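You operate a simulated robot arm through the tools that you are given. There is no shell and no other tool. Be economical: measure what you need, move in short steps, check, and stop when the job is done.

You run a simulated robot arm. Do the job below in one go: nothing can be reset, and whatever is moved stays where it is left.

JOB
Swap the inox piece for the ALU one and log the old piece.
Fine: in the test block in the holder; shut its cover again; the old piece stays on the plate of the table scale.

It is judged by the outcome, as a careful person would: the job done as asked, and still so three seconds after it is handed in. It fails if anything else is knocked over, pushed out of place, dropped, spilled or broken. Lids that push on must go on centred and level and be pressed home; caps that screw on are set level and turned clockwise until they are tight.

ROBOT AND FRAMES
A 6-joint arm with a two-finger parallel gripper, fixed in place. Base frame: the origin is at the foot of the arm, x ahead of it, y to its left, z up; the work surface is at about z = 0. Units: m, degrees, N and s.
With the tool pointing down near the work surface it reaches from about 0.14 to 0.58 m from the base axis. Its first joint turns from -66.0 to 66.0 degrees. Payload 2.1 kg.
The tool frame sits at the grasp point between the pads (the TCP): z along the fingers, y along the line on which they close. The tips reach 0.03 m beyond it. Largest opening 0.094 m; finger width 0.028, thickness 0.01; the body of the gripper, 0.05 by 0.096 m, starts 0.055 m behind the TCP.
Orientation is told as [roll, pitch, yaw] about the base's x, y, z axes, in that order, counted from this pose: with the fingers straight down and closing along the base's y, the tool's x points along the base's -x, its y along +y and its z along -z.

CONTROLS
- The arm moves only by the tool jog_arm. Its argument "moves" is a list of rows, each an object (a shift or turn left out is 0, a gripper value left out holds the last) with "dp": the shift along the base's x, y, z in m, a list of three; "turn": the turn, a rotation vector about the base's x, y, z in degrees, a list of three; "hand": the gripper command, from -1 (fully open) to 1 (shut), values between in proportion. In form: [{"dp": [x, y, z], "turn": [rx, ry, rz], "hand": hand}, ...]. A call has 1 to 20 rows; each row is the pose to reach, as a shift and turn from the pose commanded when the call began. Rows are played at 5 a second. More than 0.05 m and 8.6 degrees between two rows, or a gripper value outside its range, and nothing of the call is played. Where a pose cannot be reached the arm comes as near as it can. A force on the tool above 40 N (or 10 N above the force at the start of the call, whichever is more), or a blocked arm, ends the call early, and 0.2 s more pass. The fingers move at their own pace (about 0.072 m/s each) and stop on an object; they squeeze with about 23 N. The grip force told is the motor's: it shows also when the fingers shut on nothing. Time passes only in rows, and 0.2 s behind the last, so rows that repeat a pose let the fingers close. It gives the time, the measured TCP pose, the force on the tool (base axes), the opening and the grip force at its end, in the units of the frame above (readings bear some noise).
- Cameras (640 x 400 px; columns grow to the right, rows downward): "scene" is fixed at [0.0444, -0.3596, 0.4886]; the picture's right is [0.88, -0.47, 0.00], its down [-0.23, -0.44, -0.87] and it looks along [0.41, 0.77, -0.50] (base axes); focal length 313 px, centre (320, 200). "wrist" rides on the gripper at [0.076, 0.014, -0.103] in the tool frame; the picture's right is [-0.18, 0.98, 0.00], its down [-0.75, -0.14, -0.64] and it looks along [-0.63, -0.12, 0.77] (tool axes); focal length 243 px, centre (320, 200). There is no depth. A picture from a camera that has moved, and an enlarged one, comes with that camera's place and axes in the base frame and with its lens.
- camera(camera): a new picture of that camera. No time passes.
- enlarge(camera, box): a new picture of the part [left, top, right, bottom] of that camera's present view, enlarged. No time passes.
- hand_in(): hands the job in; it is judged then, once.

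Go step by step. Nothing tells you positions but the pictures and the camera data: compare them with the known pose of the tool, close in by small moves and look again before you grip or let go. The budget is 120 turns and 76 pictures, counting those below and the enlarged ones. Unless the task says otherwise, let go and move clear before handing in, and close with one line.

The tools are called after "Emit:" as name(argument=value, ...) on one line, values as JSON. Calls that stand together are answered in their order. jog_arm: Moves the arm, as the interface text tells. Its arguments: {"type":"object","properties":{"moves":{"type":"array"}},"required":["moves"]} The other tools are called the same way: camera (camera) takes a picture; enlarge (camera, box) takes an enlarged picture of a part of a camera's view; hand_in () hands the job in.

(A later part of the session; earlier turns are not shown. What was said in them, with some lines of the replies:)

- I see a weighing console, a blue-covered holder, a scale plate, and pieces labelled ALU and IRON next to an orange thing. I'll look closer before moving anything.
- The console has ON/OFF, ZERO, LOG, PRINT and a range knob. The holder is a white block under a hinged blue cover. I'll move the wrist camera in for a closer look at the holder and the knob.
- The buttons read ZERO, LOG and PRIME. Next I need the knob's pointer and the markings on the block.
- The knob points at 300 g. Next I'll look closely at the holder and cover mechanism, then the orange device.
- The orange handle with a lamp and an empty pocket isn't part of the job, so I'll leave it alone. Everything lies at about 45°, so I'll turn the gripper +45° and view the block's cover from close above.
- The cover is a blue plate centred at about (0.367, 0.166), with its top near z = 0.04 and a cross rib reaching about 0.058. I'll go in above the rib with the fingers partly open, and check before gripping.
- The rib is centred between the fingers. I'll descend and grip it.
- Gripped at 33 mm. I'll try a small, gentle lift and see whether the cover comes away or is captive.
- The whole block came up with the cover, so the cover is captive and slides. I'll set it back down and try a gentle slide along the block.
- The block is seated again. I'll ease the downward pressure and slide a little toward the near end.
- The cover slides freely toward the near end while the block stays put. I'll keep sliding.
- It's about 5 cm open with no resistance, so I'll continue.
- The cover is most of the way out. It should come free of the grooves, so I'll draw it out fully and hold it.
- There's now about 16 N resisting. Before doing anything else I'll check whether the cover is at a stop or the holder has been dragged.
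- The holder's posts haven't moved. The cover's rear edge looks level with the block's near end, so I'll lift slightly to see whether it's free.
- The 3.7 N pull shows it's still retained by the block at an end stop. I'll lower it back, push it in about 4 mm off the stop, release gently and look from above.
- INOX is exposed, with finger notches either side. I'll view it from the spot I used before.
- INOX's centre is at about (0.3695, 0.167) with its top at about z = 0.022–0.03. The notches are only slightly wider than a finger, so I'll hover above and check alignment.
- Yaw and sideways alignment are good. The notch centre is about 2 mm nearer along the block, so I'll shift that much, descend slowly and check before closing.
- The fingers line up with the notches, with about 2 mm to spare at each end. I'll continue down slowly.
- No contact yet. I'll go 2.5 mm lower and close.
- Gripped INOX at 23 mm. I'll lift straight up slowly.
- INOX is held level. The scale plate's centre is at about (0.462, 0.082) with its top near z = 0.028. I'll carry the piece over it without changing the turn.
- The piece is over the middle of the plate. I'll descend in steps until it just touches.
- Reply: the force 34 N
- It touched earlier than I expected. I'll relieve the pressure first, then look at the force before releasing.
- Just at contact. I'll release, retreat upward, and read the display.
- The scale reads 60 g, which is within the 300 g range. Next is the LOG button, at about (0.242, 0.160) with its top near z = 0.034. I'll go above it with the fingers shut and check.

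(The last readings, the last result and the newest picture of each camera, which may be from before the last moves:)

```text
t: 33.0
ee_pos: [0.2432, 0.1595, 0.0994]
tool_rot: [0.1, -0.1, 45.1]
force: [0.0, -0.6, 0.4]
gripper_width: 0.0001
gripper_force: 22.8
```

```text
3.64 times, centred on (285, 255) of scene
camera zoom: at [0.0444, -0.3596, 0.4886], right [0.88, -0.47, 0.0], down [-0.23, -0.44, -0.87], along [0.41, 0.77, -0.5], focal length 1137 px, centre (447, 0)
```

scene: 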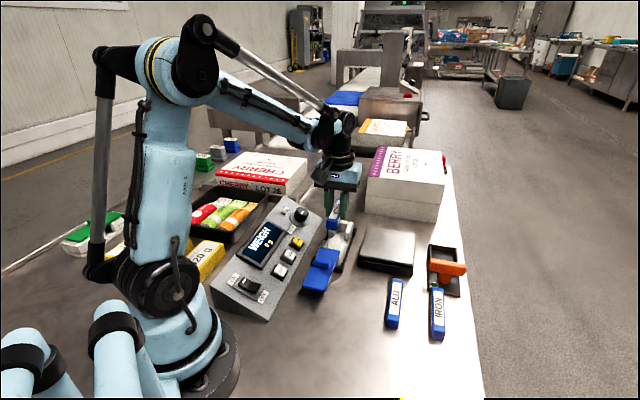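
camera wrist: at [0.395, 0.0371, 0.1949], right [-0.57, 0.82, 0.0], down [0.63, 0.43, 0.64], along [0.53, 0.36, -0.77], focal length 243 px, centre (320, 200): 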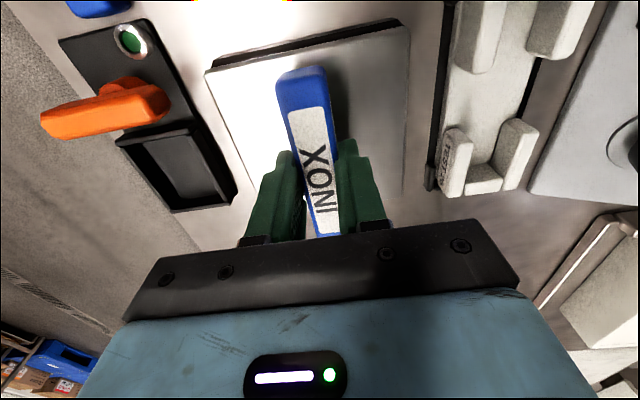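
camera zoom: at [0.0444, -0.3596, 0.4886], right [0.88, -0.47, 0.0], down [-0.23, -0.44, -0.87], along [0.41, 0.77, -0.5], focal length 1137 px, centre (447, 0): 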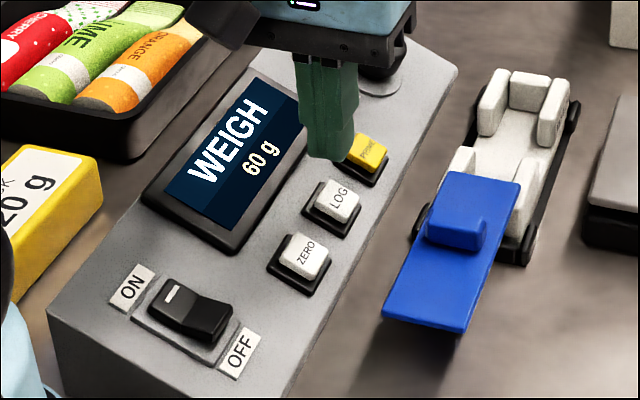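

The fingertips line up with LOG. I'll descend to just above it and check again.

Emit:
jog_arm(moves=[{"dp": [0, 0, -0.01]}, {"dp": [0, 0, -0.02]}, {"dp": [0, 0, -0.02]}])

Emit:
enlarge(camera="wrist", box=[220, 40, 420, 200])

Emit:
enlarge(camera="scene", box=[260, 220, 330, 290])

```text
t: 33.8
ee_pos: [0.2432, 0.161, 0.0795]
tool_rot: [0.1, -0.1, 45.1]
force: [-0.1, 0.1, -0.8]
gripper_width: 0.0
gripper_force: 23.1
```

```text
2.50 times, centred on (320, 120) of wrist
camera zoom: at [0.1792, 0.1181, 0.1821], right [-0.56, 0.83, 0.0], down [0.63, 0.43, 0.64], along [0.53, 0.36, -0.77], focal length 606 px, centre (320, 400)
```

zoom: 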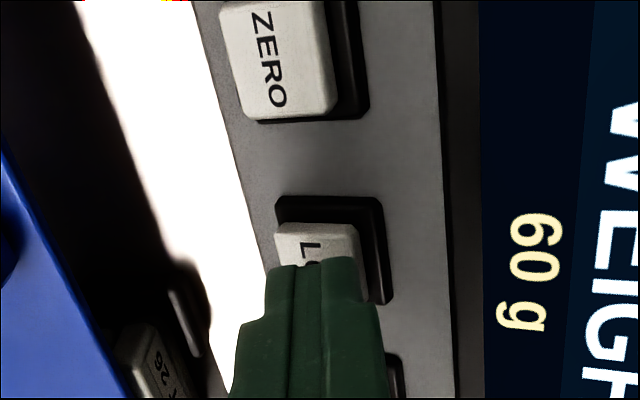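

```text
5.71 times, centred on (295, 255) of scene
camera zoom: at [0.0444, -0.3596, 0.4886], right [0.88, -0.47, 0.0], down [-0.23, -0.44, -0.87], along [0.41, 0.77, -0.5], focal length 1787 px, centre (463, -114)
```

zoom: 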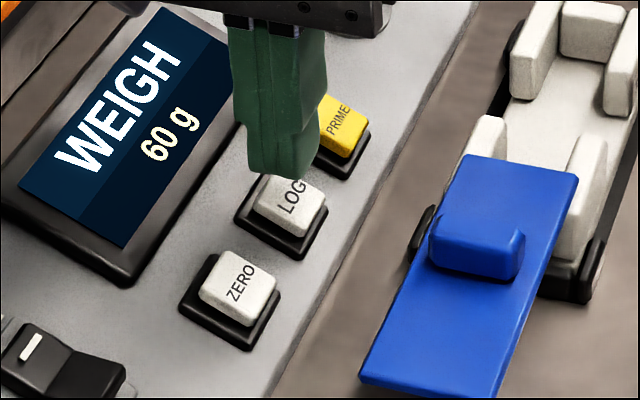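

I'll shift about 2 mm, then lower gently toward the button.

Emit:
jog_arm(moves=[{"dp": [0, -0.002, -0.004]}, {"dp": [0, -0.002, -0.008]}, {"dp": [0, -0.002, -0.011]}, {"dp": [0, -0.002, -0.011]}])

Emit:
enlarge(camera="scene", box=[260, 220, 330, 290])

```text
t: 34.8
ee_pos: [0.2421, 0.1585, 0.0685]
tool_rot: [0.1, -0.1, 45.0]
force: [-0.5, 0.0, -0.2]
gripper_width: 0.0
gripper_force: 22.7
```

```text
5.71 times, centred on (295, 255) of scene
camera zoom: at [0.0444, -0.3596, 0.4886], right [0.88, -0.47, 0.0], down [-0.23, -0.44, -0.87], along [0.41, 0.77, -0.5], focal length 1787 px, centre (463, -114)
```

zoom: 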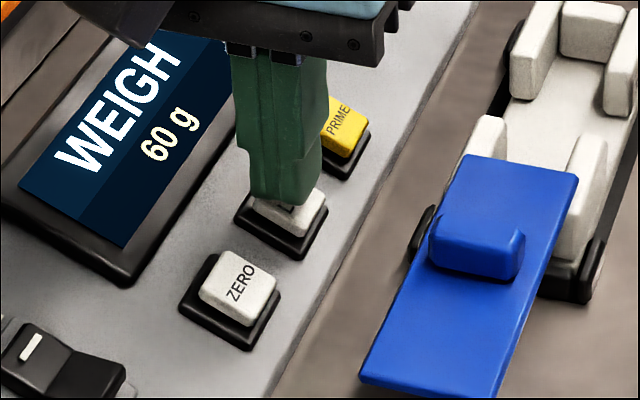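

Nearly touching and well clear of the neighbouring buttons. I'll press on in small steps.

Emit:
jog_arm(moves=[{"dp": [0.0005, -0.0005, -0.002]}, {"dp": [0.0005, -0.0005, -0.004]}, {"dp": [0.0005, -0.0005, -0.005]}, {"dp": [0.0005, -0.0005, -0.005]}])

Emit:
enlarge(camera="scene", box=[260, 220, 330, 290])

```text
t: 35.8
ee_pos: [0.2437, 0.1562, 0.0633]
tool_rot: [0.0, -0.1, 45.0]
force: [1.2, -0.8, 1.4]
gripper_width: 0.0
gripper_force: 22.8
```

```text
5.71 times, centred on (295, 255) of scene
camera zoom: at [0.0444, -0.3596, 0.4886], right [0.88, -0.47, 0.0], down [-0.23, -0.44, -0.87], along [0.41, 0.77, -0.5], focal length 1787 px, centre (463, -114)
```

zoom: 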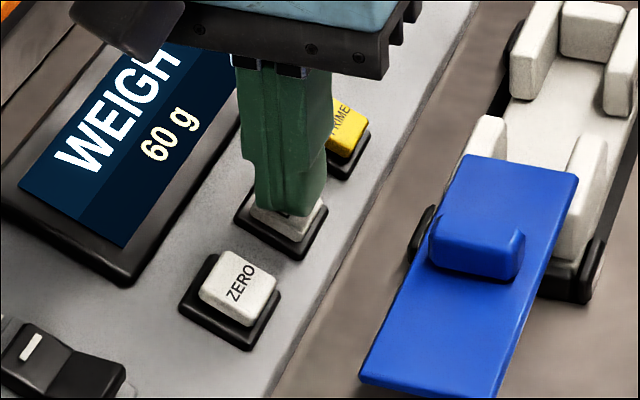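

At contact now. I'll press a few mm more.

Emit:
jog_arm(moves=[{"dp": [0, 0, -0.0015]}, {"dp": [0, 0, -0.003]}, {"dp": [0, 0, -0.004]}, {"dp": [0, 0, -0.004]}])

Emit:
enlarge(camera="scene", box=[260, 220, 330, 290])

```text
t: 36.8
ee_pos: [0.2428, 0.1566, 0.0589]
tool_rot: [0.1, 0.0, 45.0]
force: [1.5, -0.6, 5.0]
gripper_width: 0.0
gripper_force: 23.2
```

```text
5.71 times, centred on (295, 255) of scene
camera zoom: at [0.0443, -0.3596, 0.4886], right [0.88, -0.47, 0.0], down [-0.23, -0.44, -0.87], along [0.41, 0.77, -0.5], focal length 1787 px, centre (463, -114)
```

zoom: 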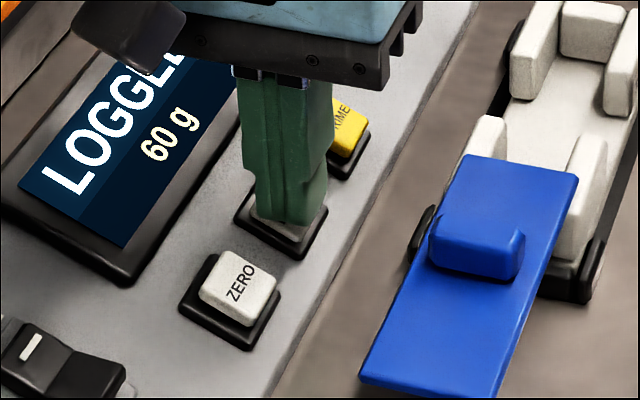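

The display shows LOGGED 60 g. I'll retreat up and go to ALU, near (0.365, -0.06).

Emit:
jog_arm(moves=[{"dp": [0, 0, 0.03]}, {"dp": [0, 0, 0.07]}, {"dp": [0.01, -0.03, 0.11], "hand": 0}, {"dp": [0.03, -0.07, 0.11]}, {"dp": [0.05, -0.11, 0.11]}, {"dp": [0.07, -0.15, 0.11]}, {"dp": [0.09, -0.19, 0.11]}, {"dp": [0.105, -0.23, 0.11]}, {"dp": [0.105, -0.235, 0.09]}, {"dp": [0.105, -0.235, 0.09]}])

Emit:
camera(camera="wrist")

Emit:
enlarge(camera="scene", box=[350, 250, 460, 350])

```text
refused: row 3 steps farther than a row can; nothing moved
```

```text
26 pictures are left
camera wrist: at [0.1797, 0.1142, 0.1616], right [-0.56, 0.83, 0.0], down [0.63, 0.43, 0.64], along [0.53, 0.36, -0.77], focal length 243 px, centre (320, 200)
```

wrist: 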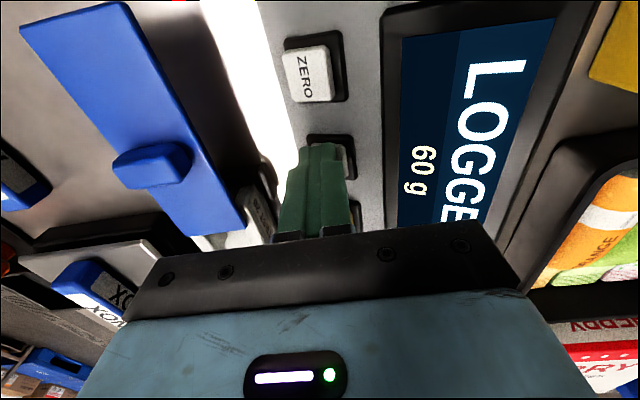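

```text
4.00 times, centred on (405, 300) of scene
camera zoom: at [0.0443, -0.3596, 0.4886], right [0.88, -0.47, 0.0], down [-0.23, -0.44, -0.87], along [0.41, 0.77, -0.5], focal length 1251 px, centre (-20, -200)
```

zoom: 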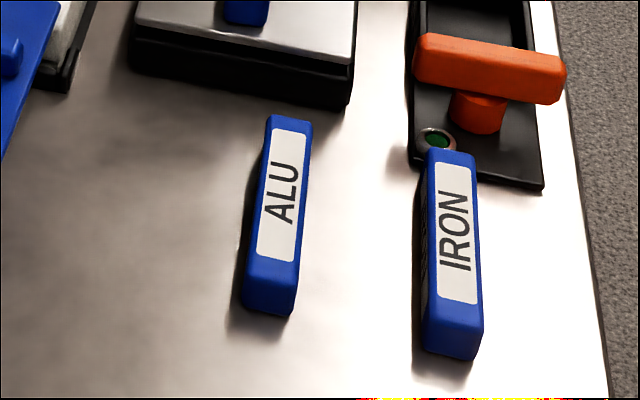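

One step in that call was too long, so nothing moved. I'll redo it with finer steps.

Emit:
jog_arm(moves=[{"dp": [0, 0, 0.03]}, {"dp": [0, 0, 0.07]}, {"dp": [0, 0, 0.11]}, {"dp": [0.02, -0.04, 0.11], "hand": 0}, {"dp": [0.04, -0.08, 0.11]}, {"dp": [0.06, -0.12, 0.11]}, {"dp": [0.08, -0.16, 0.11]}, {"dp": [0.095, -0.2, 0.11]}, {"dp": [0.105, -0.235, 0.11]}, {"dp": [0.105, -0.235, 0.09]}, {"dp": [0.105, -0.235, 0.09]}])

Emit:
camera(camera="wrist")

```text
t: 39.2
ee_pos: [0.3487, -0.0793, 0.1472]
tool_rot: [0.1, 0.0, 45.1]
force: [-0.4, 0.5, -0.5]
gripper_width: 0.0469
gripper_force: 0.1
```

```text
24 pictures are left
camera wrist: at [0.2841, -0.1221, 0.2502], right [-0.57, 0.82, 0.0], down [0.63, 0.43, 0.64], along [0.53, 0.36, -0.77], focal length 243 px, centre (320, 200)
```

wrist: 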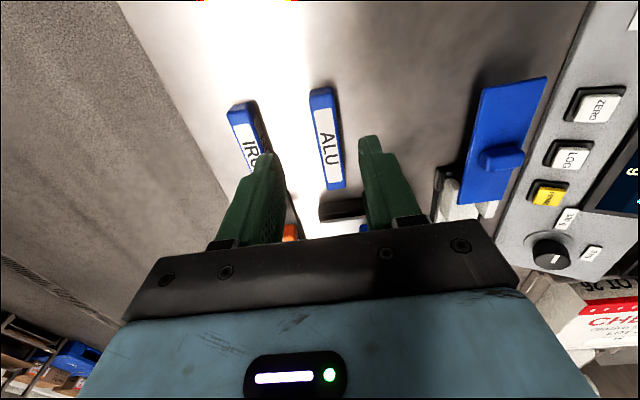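

ALU is aligned with the gripper and centred near (0.367, -0.055). I'll lower around it with the fingers open and compare the view with the INOX grip view.

Emit:
jog_arm(moves=[{"dp": [0.016, 0.022, 0], "hand": 0.05}, {"dp": [0.016, 0.022, -0.04]}, {"dp": [0.016, 0.022, -0.08]}, {"dp": [0.016, 0.022, -0.1]}, {"dp": [0.016, 0.022, -0.108]}, {"dp": [0.016, 0.022, -0.108]}])

Emit:
enlarge(camera="wrist", box=[240, 60, 400, 200])

```text
t: 40.6
ee_pos: [0.3634, -0.0575, 0.0404]
tool_rot: [0.1, -0.1, 45.0]
force: [0.4, -0.6, 0.0]
gripper_width: 0.0445
gripper_force: 0.0
```

```text
2.86 times, centred on (320, 130) of wrist
camera zoom: at [0.2995, -0.1007, 0.1432], right [-0.56, 0.83, 0.0], down [0.63, 0.43, 0.64], along [0.53, 0.36, -0.77], focal length 693 px, centre (320, 400)
```

zoom: 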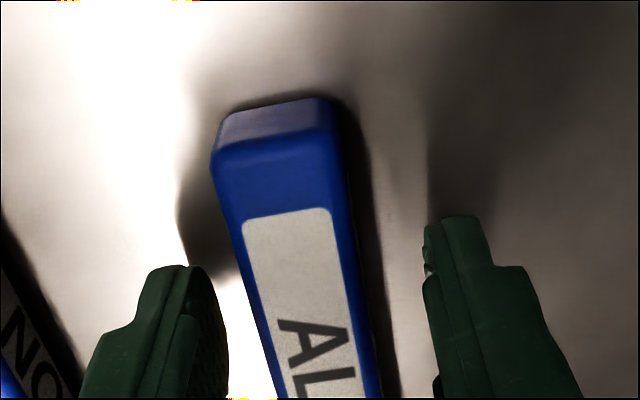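

Compared with the INOX reference, ALU needs a grip about 15 mm further along. I'll shift forward and compare again.

Emit:
jog_arm(moves=[{"dp": [0.005, 0.005, 0]}, {"dp": [0.0105, 0.0105, -0.002]}, {"dp": [0.0105, 0.0105, -0.002]}])

Emit:
enlarge(camera="wrist", box=[240, 60, 400, 200])

```text
t: 41.4
ee_pos: [0.3736, -0.0455, 0.0382]
tool_rot: [0.1, -0.1, 45.0]
force: [-0.4, 0.7, 0.3]
gripper_width: 0.0446
gripper_force: 0.0
```

```text
2.86 times, centred on (320, 130) of wrist
camera zoom: at [0.3104, -0.089, 0.1416], right [-0.56, 0.83, 0.0], down [0.63, 0.43, 0.64], along [0.53, 0.36, -0.77], focal length 693 px, centre (320, 400)
```

zoom: 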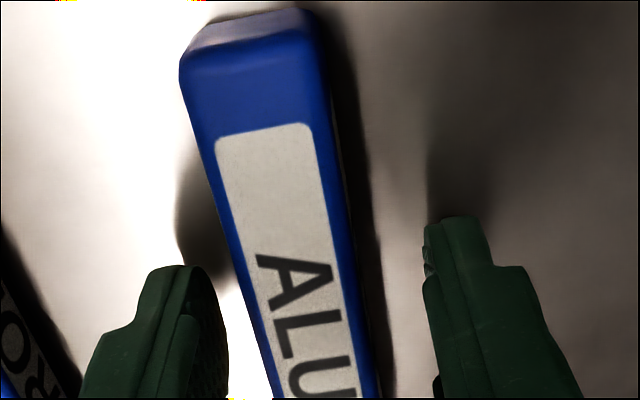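

Now within about 2 mm. I'll make a small correction and grip.

Emit:
jog_arm(moves=[{"dp": [0.0004, -0.0032, 0]}, {"dp": [0.0004, -0.0032, 0], "hand": 0.4}, {"dp": [0.0004, -0.0032, 0], "hand": 1}, {"dp": [0.0004, -0.0032, 0], "hand": 1}, {"dp": [0.0004, -0.0032, 0], "hand": 1}])

Emit:
enlarge(camera="wrist", box=[240, 60, 400, 200])

```text
t: 42.6
ee_pos: [0.3746, -0.0485, 0.0383]
tool_rot: [-0.1, -0.1, 45.0]
force: [0.6, -0.3, 2.0]
gripper_width: 0.0232
gripper_force: 22.7
```

```text
2.86 times, centred on (320, 130) of wrist
camera zoom: at [0.3106, -0.0921, 0.1415], right [-0.56, 0.83, 0.0], down [0.63, 0.43, 0.64], along [0.53, 0.36, -0.77], focal length 693 px, centre (320, 400)
```

zoom: 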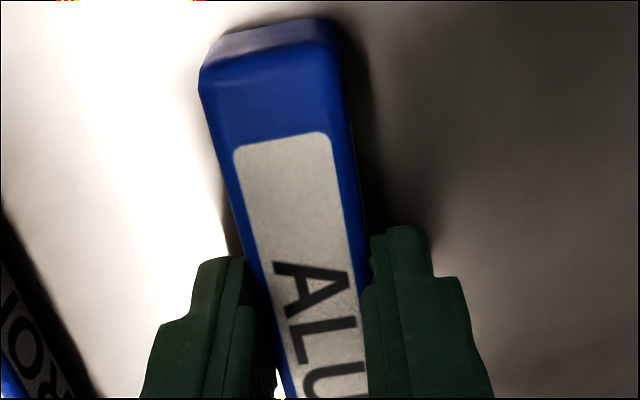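

ALU's grip matches INOX's almost exactly. I'll lift and carry it to above the block.

Emit:
jog_arm(moves=[{"dp": [0, 0, 0.03]}, {"dp": [0, 0, 0.07]}, {"dp": [0, 0, 0.1]}, {"dp": [0, 0.045, 0.1]}, {"dp": [0, 0.09, 0.1]}, {"dp": [0, 0.13, 0.1]}, {"dp": [-0.003, 0.17, 0.1]}, {"dp": [-0.0055, 0.2135, 0.1]}, {"dp": [-0.0055, 0.2135, 0.07]}, {"dp": [-0.0055, 0.2135, 0.05]}, {"dp": [-0.0055, 0.2135, 0.05]}])

Emit:
enlarge(camera="wrist", box=[240, 60, 400, 200])

Emit:
enlarge(camera="scene", box=[290, 205, 370, 275])

```text
t: 45.0
ee_pos: [0.3695, 0.1641, 0.0902]
tool_rot: [0.1, 0.0, 45.0]
force: [0.2, -0.1, -1.3]
gripper_width: 0.0232
gripper_force: 23.1
```

```text
2.86 times, centred on (320, 130) of wrist
camera zoom: at [0.3063, 0.1222, 0.1919], right [-0.56, 0.83, 0.0], down [0.63, 0.43, 0.64], along [0.53, 0.36, -0.77], focal length 693 px, centre (320, 400)
```

zoom: 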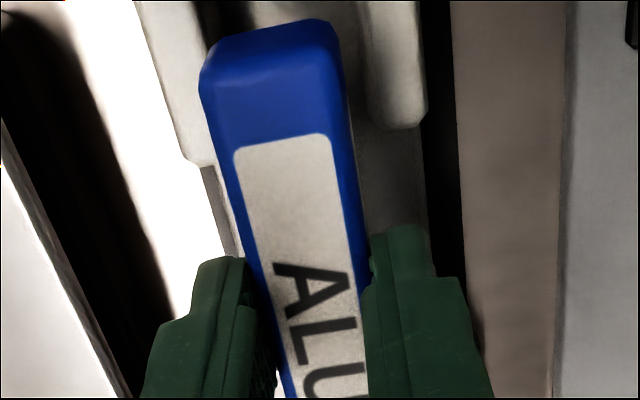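

```text
5.71 times, centred on (330, 240) of scene
camera zoom: at [0.0444, -0.3596, 0.4886], right [0.88, -0.47, 0.0], down [-0.23, -0.44, -0.87], along [0.41, 0.77, -0.5], focal length 1787 px, centre (263, -29)
```

zoom: 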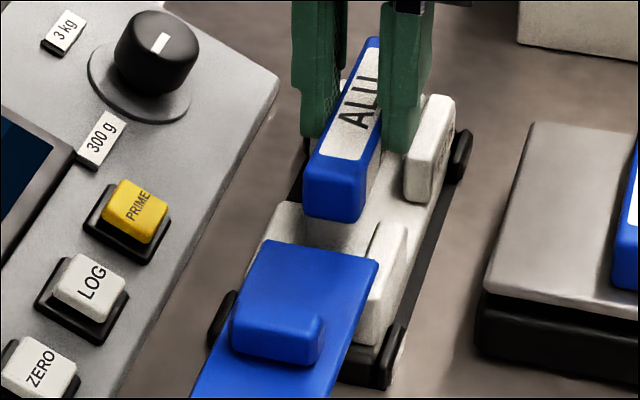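

ALU is over the slot. I'll trim about 1 mm, lower to just above the walls and check.

Emit:
jog_arm(moves=[{"dp": [-0.0013, -0.0005, -0.01]}, {"dp": [-0.0013, -0.0005, -0.02]}, {"dp": [-0.0013, -0.0005, -0.026]}, {"dp": [-0.0013, -0.0005, -0.026]}])

Emit:
enlarge(camera="wrist", box=[240, 60, 400, 200])

Emit:
enlarge(camera="scene", box=[290, 205, 370, 275])

```text
t: 46.0
ee_pos: [0.3692, 0.1664, 0.0624]
tool_rot: [0.0, -0.1, 45.0]
force: [-0.6, -0.1, -0.4]
gripper_width: 0.023
gripper_force: 23.0
```

```text
2.86 times, centred on (320, 130) of wrist
camera zoom: at [0.3053, 0.1221, 0.1657], right [-0.57, 0.82, 0.0], down [0.63, 0.43, 0.64], along [0.53, 0.36, -0.77], focal length 693 px, centre (320, 400)
```

zoom: 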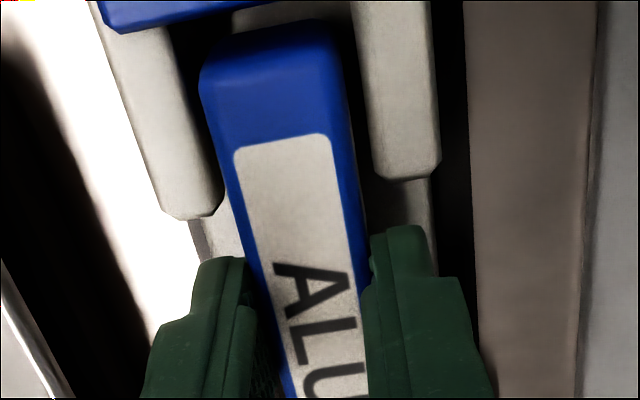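

```text
5.71 times, centred on (330, 240) of scene
camera zoom: at [0.0444, -0.3596, 0.4886], right [0.88, -0.47, 0.0], down [-0.23, -0.44, -0.87], along [0.41, 0.77, -0.5], focal length 1787 px, centre (263, -29)
```

zoom: 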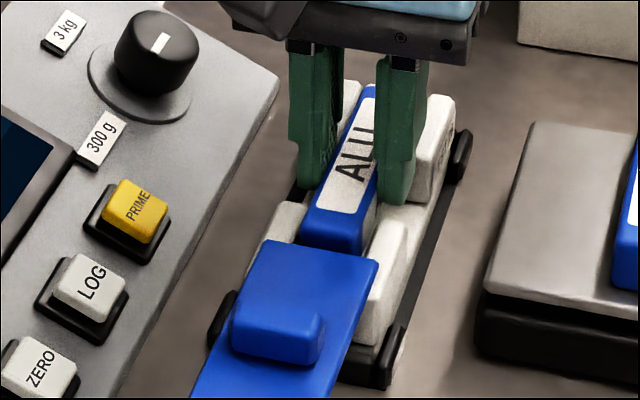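

Aligned in the slot. I'll lower in small steps to the floor.

Emit:
jog_arm(moves=[{"dp": [0, 0, -0.004]}, {"dp": [0, 0, -0.008]}, {"dp": [0, 0, -0.011]}, {"dp": [0, 0, -0.013]}, {"dp": [0, 0, -0.013]}])

Emit:
enlarge(camera="wrist", box=[240, 60, 400, 200])

```text
t: 47.2
ee_pos: [0.3671, 0.1651, 0.051]
tool_rot: [0.1, -0.1, 45.0]
force: [0.8, 0.1, -0.1]
gripper_width: 0.0233
gripper_force: 22.9
```

```text
2.86 times, centred on (320, 130) of wrist
camera zoom: at [0.3047, 0.1221, 0.1532], right [-0.57, 0.82, 0.0], down [0.63, 0.43, 0.64], along [0.53, 0.36, -0.77], focal length 693 px, centre (320, 400)
```

zoom: 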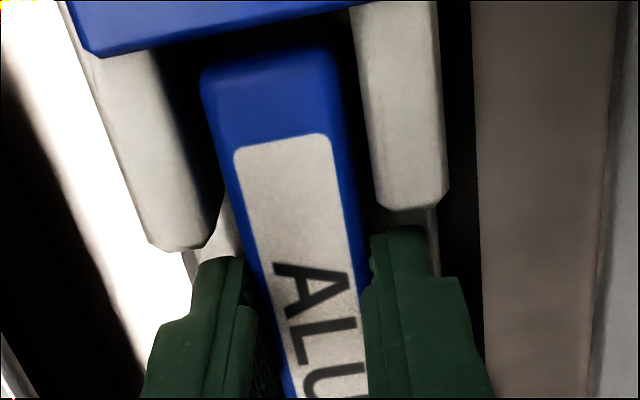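

Free so far. A few more mm to go.

Emit:
jog_arm(moves=[{"dp": [0, 0, -0.002]}, {"dp": [0, 0, -0.0035]}, {"dp": [0, 0, -0.0045]}, {"dp": [0, 0, -0.0045]}])

```text
t: 48.2
ee_pos: [0.3685, 0.1648, 0.0463]
tool_rot: [0.1, -0.1, 44.9]
force: [-3.1, 1.9, 17.4]
gripper_width: 0.0233
gripper_force: 23.0
```

Contact at the expected height, so it's seated on the floor. I'll relieve slightly, release and lift out.

Emit:
jog_arm(moves=[{"dp": [0, 0, 0.001]}, {"dp": [0, 0, 0.001], "hand": 0.4}, {"dp": [0, 0, 0.001], "hand": 0.2}, {"dp": [0, 0, 0.001], "hand": 0.15}, {"dp": [0, 0, 0.01]}, {"dp": [0, 0, 0.04]}, {"dp": [-0.02, -0.02, 0.08]}, {"dp": [-0.04, -0.04, 0.11]}, {"dp": [-0.04, -0.04, 0.11]}])

Emit:
enlarge(camera="wrist", box=[220, 30, 420, 200])

Emit:
enlarge(camera="scene", box=[290, 205, 370, 275])

```text
t: 50.2
ee_pos: [0.3294, 0.1233, 0.1561]
tool_rot: [0.1, -0.1, 45.0]
force: [-0.1, 0.6, -0.3]
gripper_width: 0.04
gripper_force: 0.1
```

```text
2.35 times, centred on (320, 115) of wrist
camera zoom: at [0.2649, 0.0798, 0.2594], right [-0.57, 0.82, 0.0], down [0.63, 0.43, 0.64], along [0.53, 0.36, -0.77], focal length 571 px, centre (320, 400)
```

zoom: 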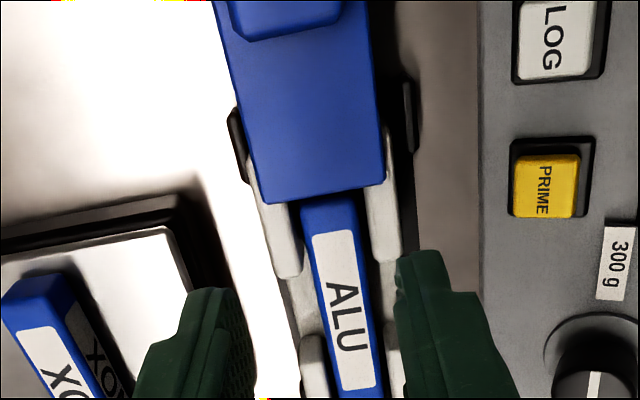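

```text
5.71 times, centred on (330, 240) of scene
camera zoom: at [0.0444, -0.3596, 0.4886], right [0.88, -0.47, 0.0], down [-0.23, -0.44, -0.87], along [0.41, 0.77, -0.5], focal length 1787 px, centre (263, -29)
```

zoom: 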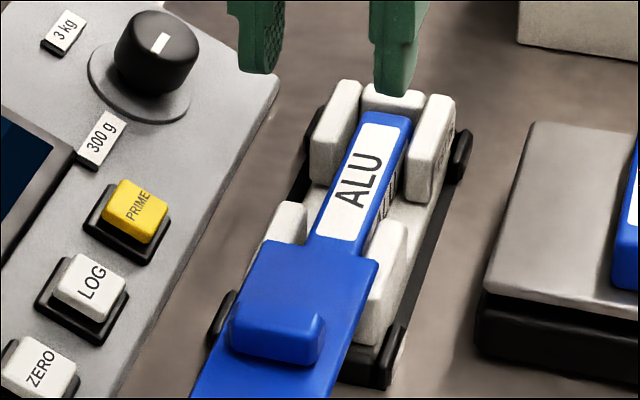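

ALU sits exactly as INOX did. Now I'll regrip the cover's rib at about (0.2755, 0.072).

Emit:
jog_arm(moves=[{"dp": [-0.027, -0.026, 0], "hand": -0.15}, {"dp": [-0.054, -0.0515, 0]}, {"dp": [-0.054, -0.0515, -0.03]}, {"dp": [-0.054, -0.0515, -0.055]}, {"dp": [-0.054, -0.0515, -0.055]}])

Emit:
camera(camera="wrist")

```text
t: 51.4
ee_pos: [0.2761, 0.073, 0.0998]
tool_rot: [0.2, -0.1, 45.1]
force: [-0.6, -0.7, -0.6]
gripper_width: 0.0542
gripper_force: 0.1
```

```text
13 pictures are left
camera wrist: at [0.2107, 0.0299, 0.2033], right [-0.57, 0.82, 0.0], down [0.63, 0.43, 0.64], along [0.53, 0.36, -0.77], focal length 243 px, centre (320, 200)
```

wrist: 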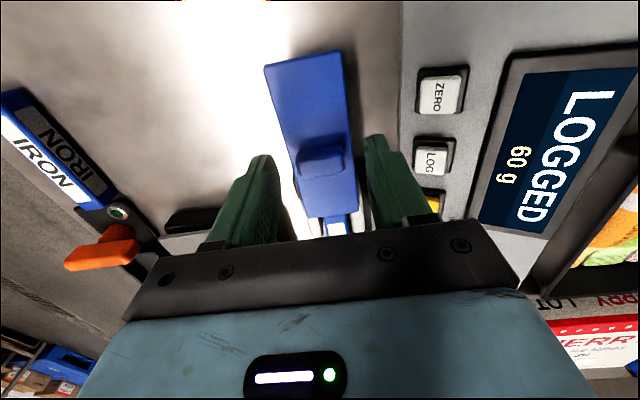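

The rib sits a few mm further along, so I'll correct and grip it gently.

Emit:
jog_arm(moves=[{"dp": [0.003, 0.003, -0.012]}, {"dp": [0.003, 0.003, -0.0232]}, {"dp": [0.003, 0.003, -0.0232], "hand": 0.2}, {"dp": [0.003, 0.003, -0.0232], "hand": 1}, {"dp": [0.003, 0.003, -0.0232], "hand": 1}, {"dp": [0.003, 0.003, -0.0232], "hand": 1}])

Emit:
enlarge(camera="scene", box=[270, 190, 390, 300])

```text
t: 52.8
ee_pos: [0.2785, 0.0774, 0.0779]
tool_rot: [0.0, -0.1, 45.0]
force: [-0.5, -0.7, -0.2]
gripper_width: 0.0332
gripper_force: 23.0
```

```text
3.64 times, centred on (330, 245) of scene
camera zoom: at [0.0444, -0.3596, 0.4886], right [0.88, -0.47, 0.0], down [-0.23, -0.44, -0.87], along [0.41, 0.77, -0.5], focal length 1137 px, centre (284, 36)
```

zoom: 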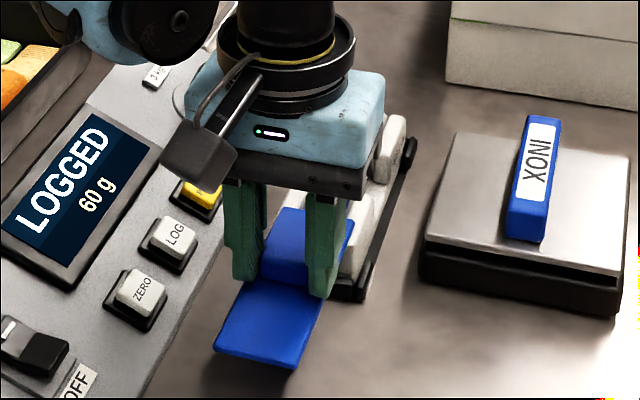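

Gripped. I'll slide the cover back along the block in small steps.

Emit:
jog_arm(moves=[{"dp": [0.006, 0.006, -0.0005]}, {"dp": [0.012, 0.012, -0.0005]}, {"dp": [0.018, 0.018, -0.0005]}, {"dp": [0.024, 0.024, -0.0005]}, {"dp": [0.03, 0.03, -0.0005]}, {"dp": [0.036, 0.036, -0.0005]}, {"dp": [0.042, 0.042, -0.0005]}, {"dp": [0.048, 0.048, -0.0005]}, {"dp": [0.054, 0.054, -0.0005]}, {"dp": [0.06, 0.06, -0.0005]}, {"dp": [0.066, 0.066, -0.0005]}, {"dp": [0.072, 0.072, -0.0005]}, {"dp": [0.078, 0.078, -0.0005]}, {"dp": [0.078, 0.078, -0.0005]}])

Emit:
enlarge(camera="scene", box=[280, 170, 400, 280])

```text
t: 55.8
ee_pos: [0.3566, 0.1538, 0.0761]
tool_rot: [0.1, -0.1, 45.0]
force: [1.0, -1.5, 0.0]
gripper_width: 0.0331
gripper_force: 23.0
```

```text
3.64 times, centred on (340, 225) of scene
camera zoom: at [0.0444, -0.3596, 0.4886], right [0.88, -0.47, 0.0], down [-0.23, -0.44, -0.87], along [0.41, 0.77, -0.5], focal length 1137 px, centre (247, 109)
```

zoom: 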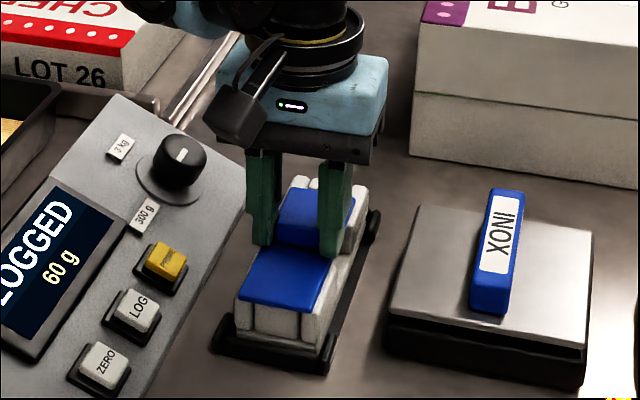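

It slides freely with about 1.5 cm left. I'll close it slowly toward the end stop.

Emit:
jog_arm(moves=[{"dp": [0.003, 0.003, 0]}, {"dp": [0.006, 0.006, 0]}, {"dp": [0.009, 0.009, 0]}, {"dp": [0.011, 0.011, 0]}, {"dp": [0.011, 0.011, 0]}])

Emit:
enlarge(camera="scene", box=[280, 170, 400, 280])

```text
t: 57.0
ee_pos: [0.3669, 0.1659, 0.0772]
tool_rot: [0.2, -0.2, 45.0]
force: [-1.4, -2.3, -0.2]
gripper_width: 0.0334
gripper_force: 22.6
```

```text
3.64 times, centred on (340, 225) of scene
camera zoom: at [0.0444, -0.3596, 0.4886], right [0.88, -0.47, 0.0], down [-0.23, -0.44, -0.87], along [0.41, 0.77, -0.5], focal length 1137 px, centre (247, 109)
```

zoom: 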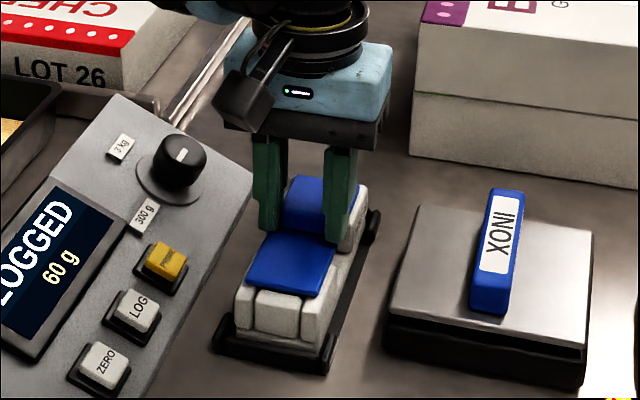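

Nearly shut, and I feel light resistance. I'll give it a gentle nudge to confirm it's home.

Emit:
jog_arm(moves=[{"dp": [0.0008, 0.0008, 0]}, {"dp": [0.0016, 0.0016, 0]}, {"dp": [0.0016, 0.0016, 0]}])

```text
t: 57.8
ee_pos: [0.3678, 0.1669, 0.076]
tool_rot: [0.0, 0.0, 44.9]
force: [-9.0, -13.7, 3.2]
gripper_width: 0.0333
gripper_force: 22.7
```

Force rose to about 16 N, so the cover is at its closed stop. I'll relax, release, and move clear.

Emit:
jog_arm(moves=[{"dp": [-0.0012, -0.0012, 0]}, {"dp": [-0.0012, -0.0012, 0], "hand": 0.2}, {"dp": [-0.0012, -0.0012, 0], "hand": 0}, {"dp": [-0.0012, -0.0012, 0], "hand": -0.15}, {"dp": [-0.0012, -0.0012, 0.03]}, {"dp": [-0.0012, -0.0012, 0.07]}, {"dp": [-0.0012, -0.0012, 0.11]}, {"dp": [-0.03, -0.03, 0.14]}, {"dp": [-0.05, -0.05, 0.17]}, {"dp": [-0.05, -0.05, 0.17]}])

Emit:
enlarge(camera="scene", box=[300, 210, 364, 274])

Emit:
camera(camera="scene")

```text
refused: row 8 steps farther than a row can; nothing moved
```

```text
6.25 times, centred on (332, 242) of scene
camera zoom: at [0.0443, -0.3596, 0.4886], right [0.88, -0.47, 0.0], down [-0.23, -0.44, -0.87], along [0.41, 0.77, -0.5], focal length 1954 px, centre (245, -62)
```

zoom: 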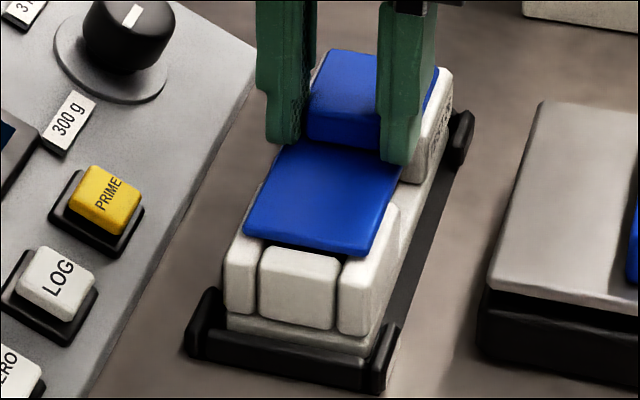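

```text
8 pictures are left
```

scene: 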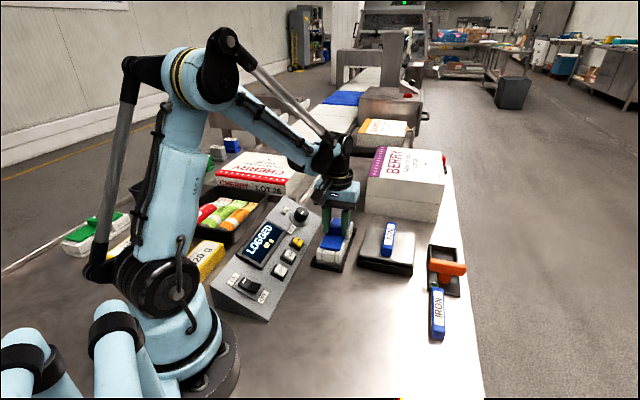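

One step was too long again, so nothing moved. The cover is home; I'll release and retreat with finer steps.

Emit:
jog_arm(moves=[{"dp": [-0.0012, -0.0012, 0]}, {"dp": [-0.0012, -0.0012, 0], "hand": 0.2}, {"dp": [-0.0012, -0.0012, 0], "hand": 0}, {"dp": [-0.0012, -0.0012, 0], "hand": -0.15}, {"dp": [-0.0012, -0.0012, 0.03]}, {"dp": [-0.0012, -0.0012, 0.07]}, {"dp": [-0.0012, -0.0012, 0.11]}, {"dp": [-0.02, -0.02, 0.14]}, {"dp": [-0.04, -0.04, 0.17]}, {"dp": [-0.04, -0.04, 0.17]}])

Emit:
enlarge(camera="scene", box=[300, 210, 364, 274])

Emit:
camera(camera="wrist")

```text
t: 60.0
ee_pos: [0.3282, 0.128, 0.2474]
tool_rot: [0.2, -0.1, 45.0]
force: [-0.2, 0.1, -1.4]
gripper_width: 0.0538
gripper_force: 0.1
```

```text
6.25 times, centred on (332, 242) of scene
camera zoom: at [0.0443, -0.3596, 0.4886], right [0.88, -0.47, 0.0], down [-0.23, -0.44, -0.87], along [0.41, 0.77, -0.5], focal length 1954 px, centre (245, -62)
```

zoom: 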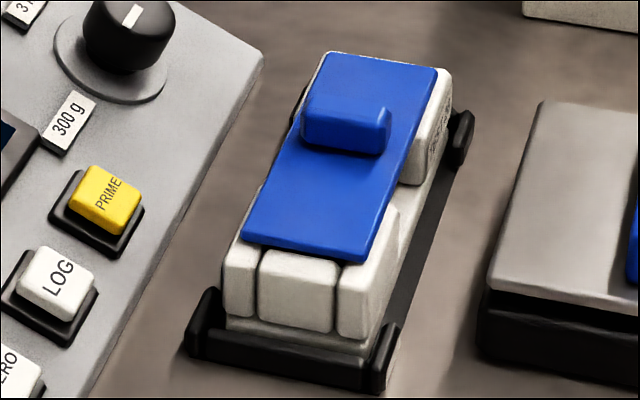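

```text
6 pictures are left
camera wrist: at [0.2642, 0.0846, 0.3501], right [-0.57, 0.82, 0.0], down [0.63, 0.43, 0.64], along [0.53, 0.36, -0.77], focal length 243 px, centre (320, 200)
```

wrist: 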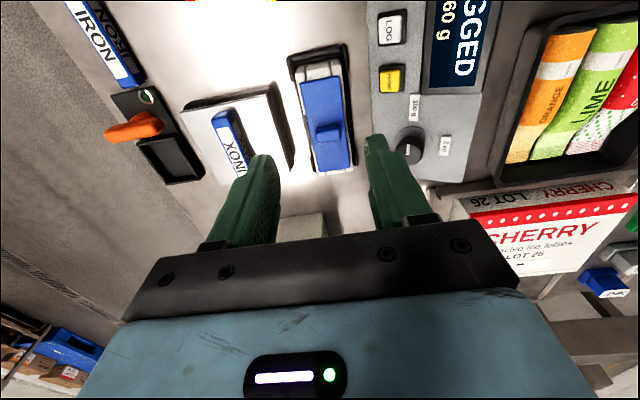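

The cover is shut as it was at the start, ALU is inside, INOX rests on the plate, and the display still shows LOGGED 60 g. The arm is clear, so I'm handing in.

Emit:
hand_in()

```text
The job is handed in.
```

The job is handed in: ALU is in the test block with its cover shut, and INOX is on the scale plate, logged at 60 g.
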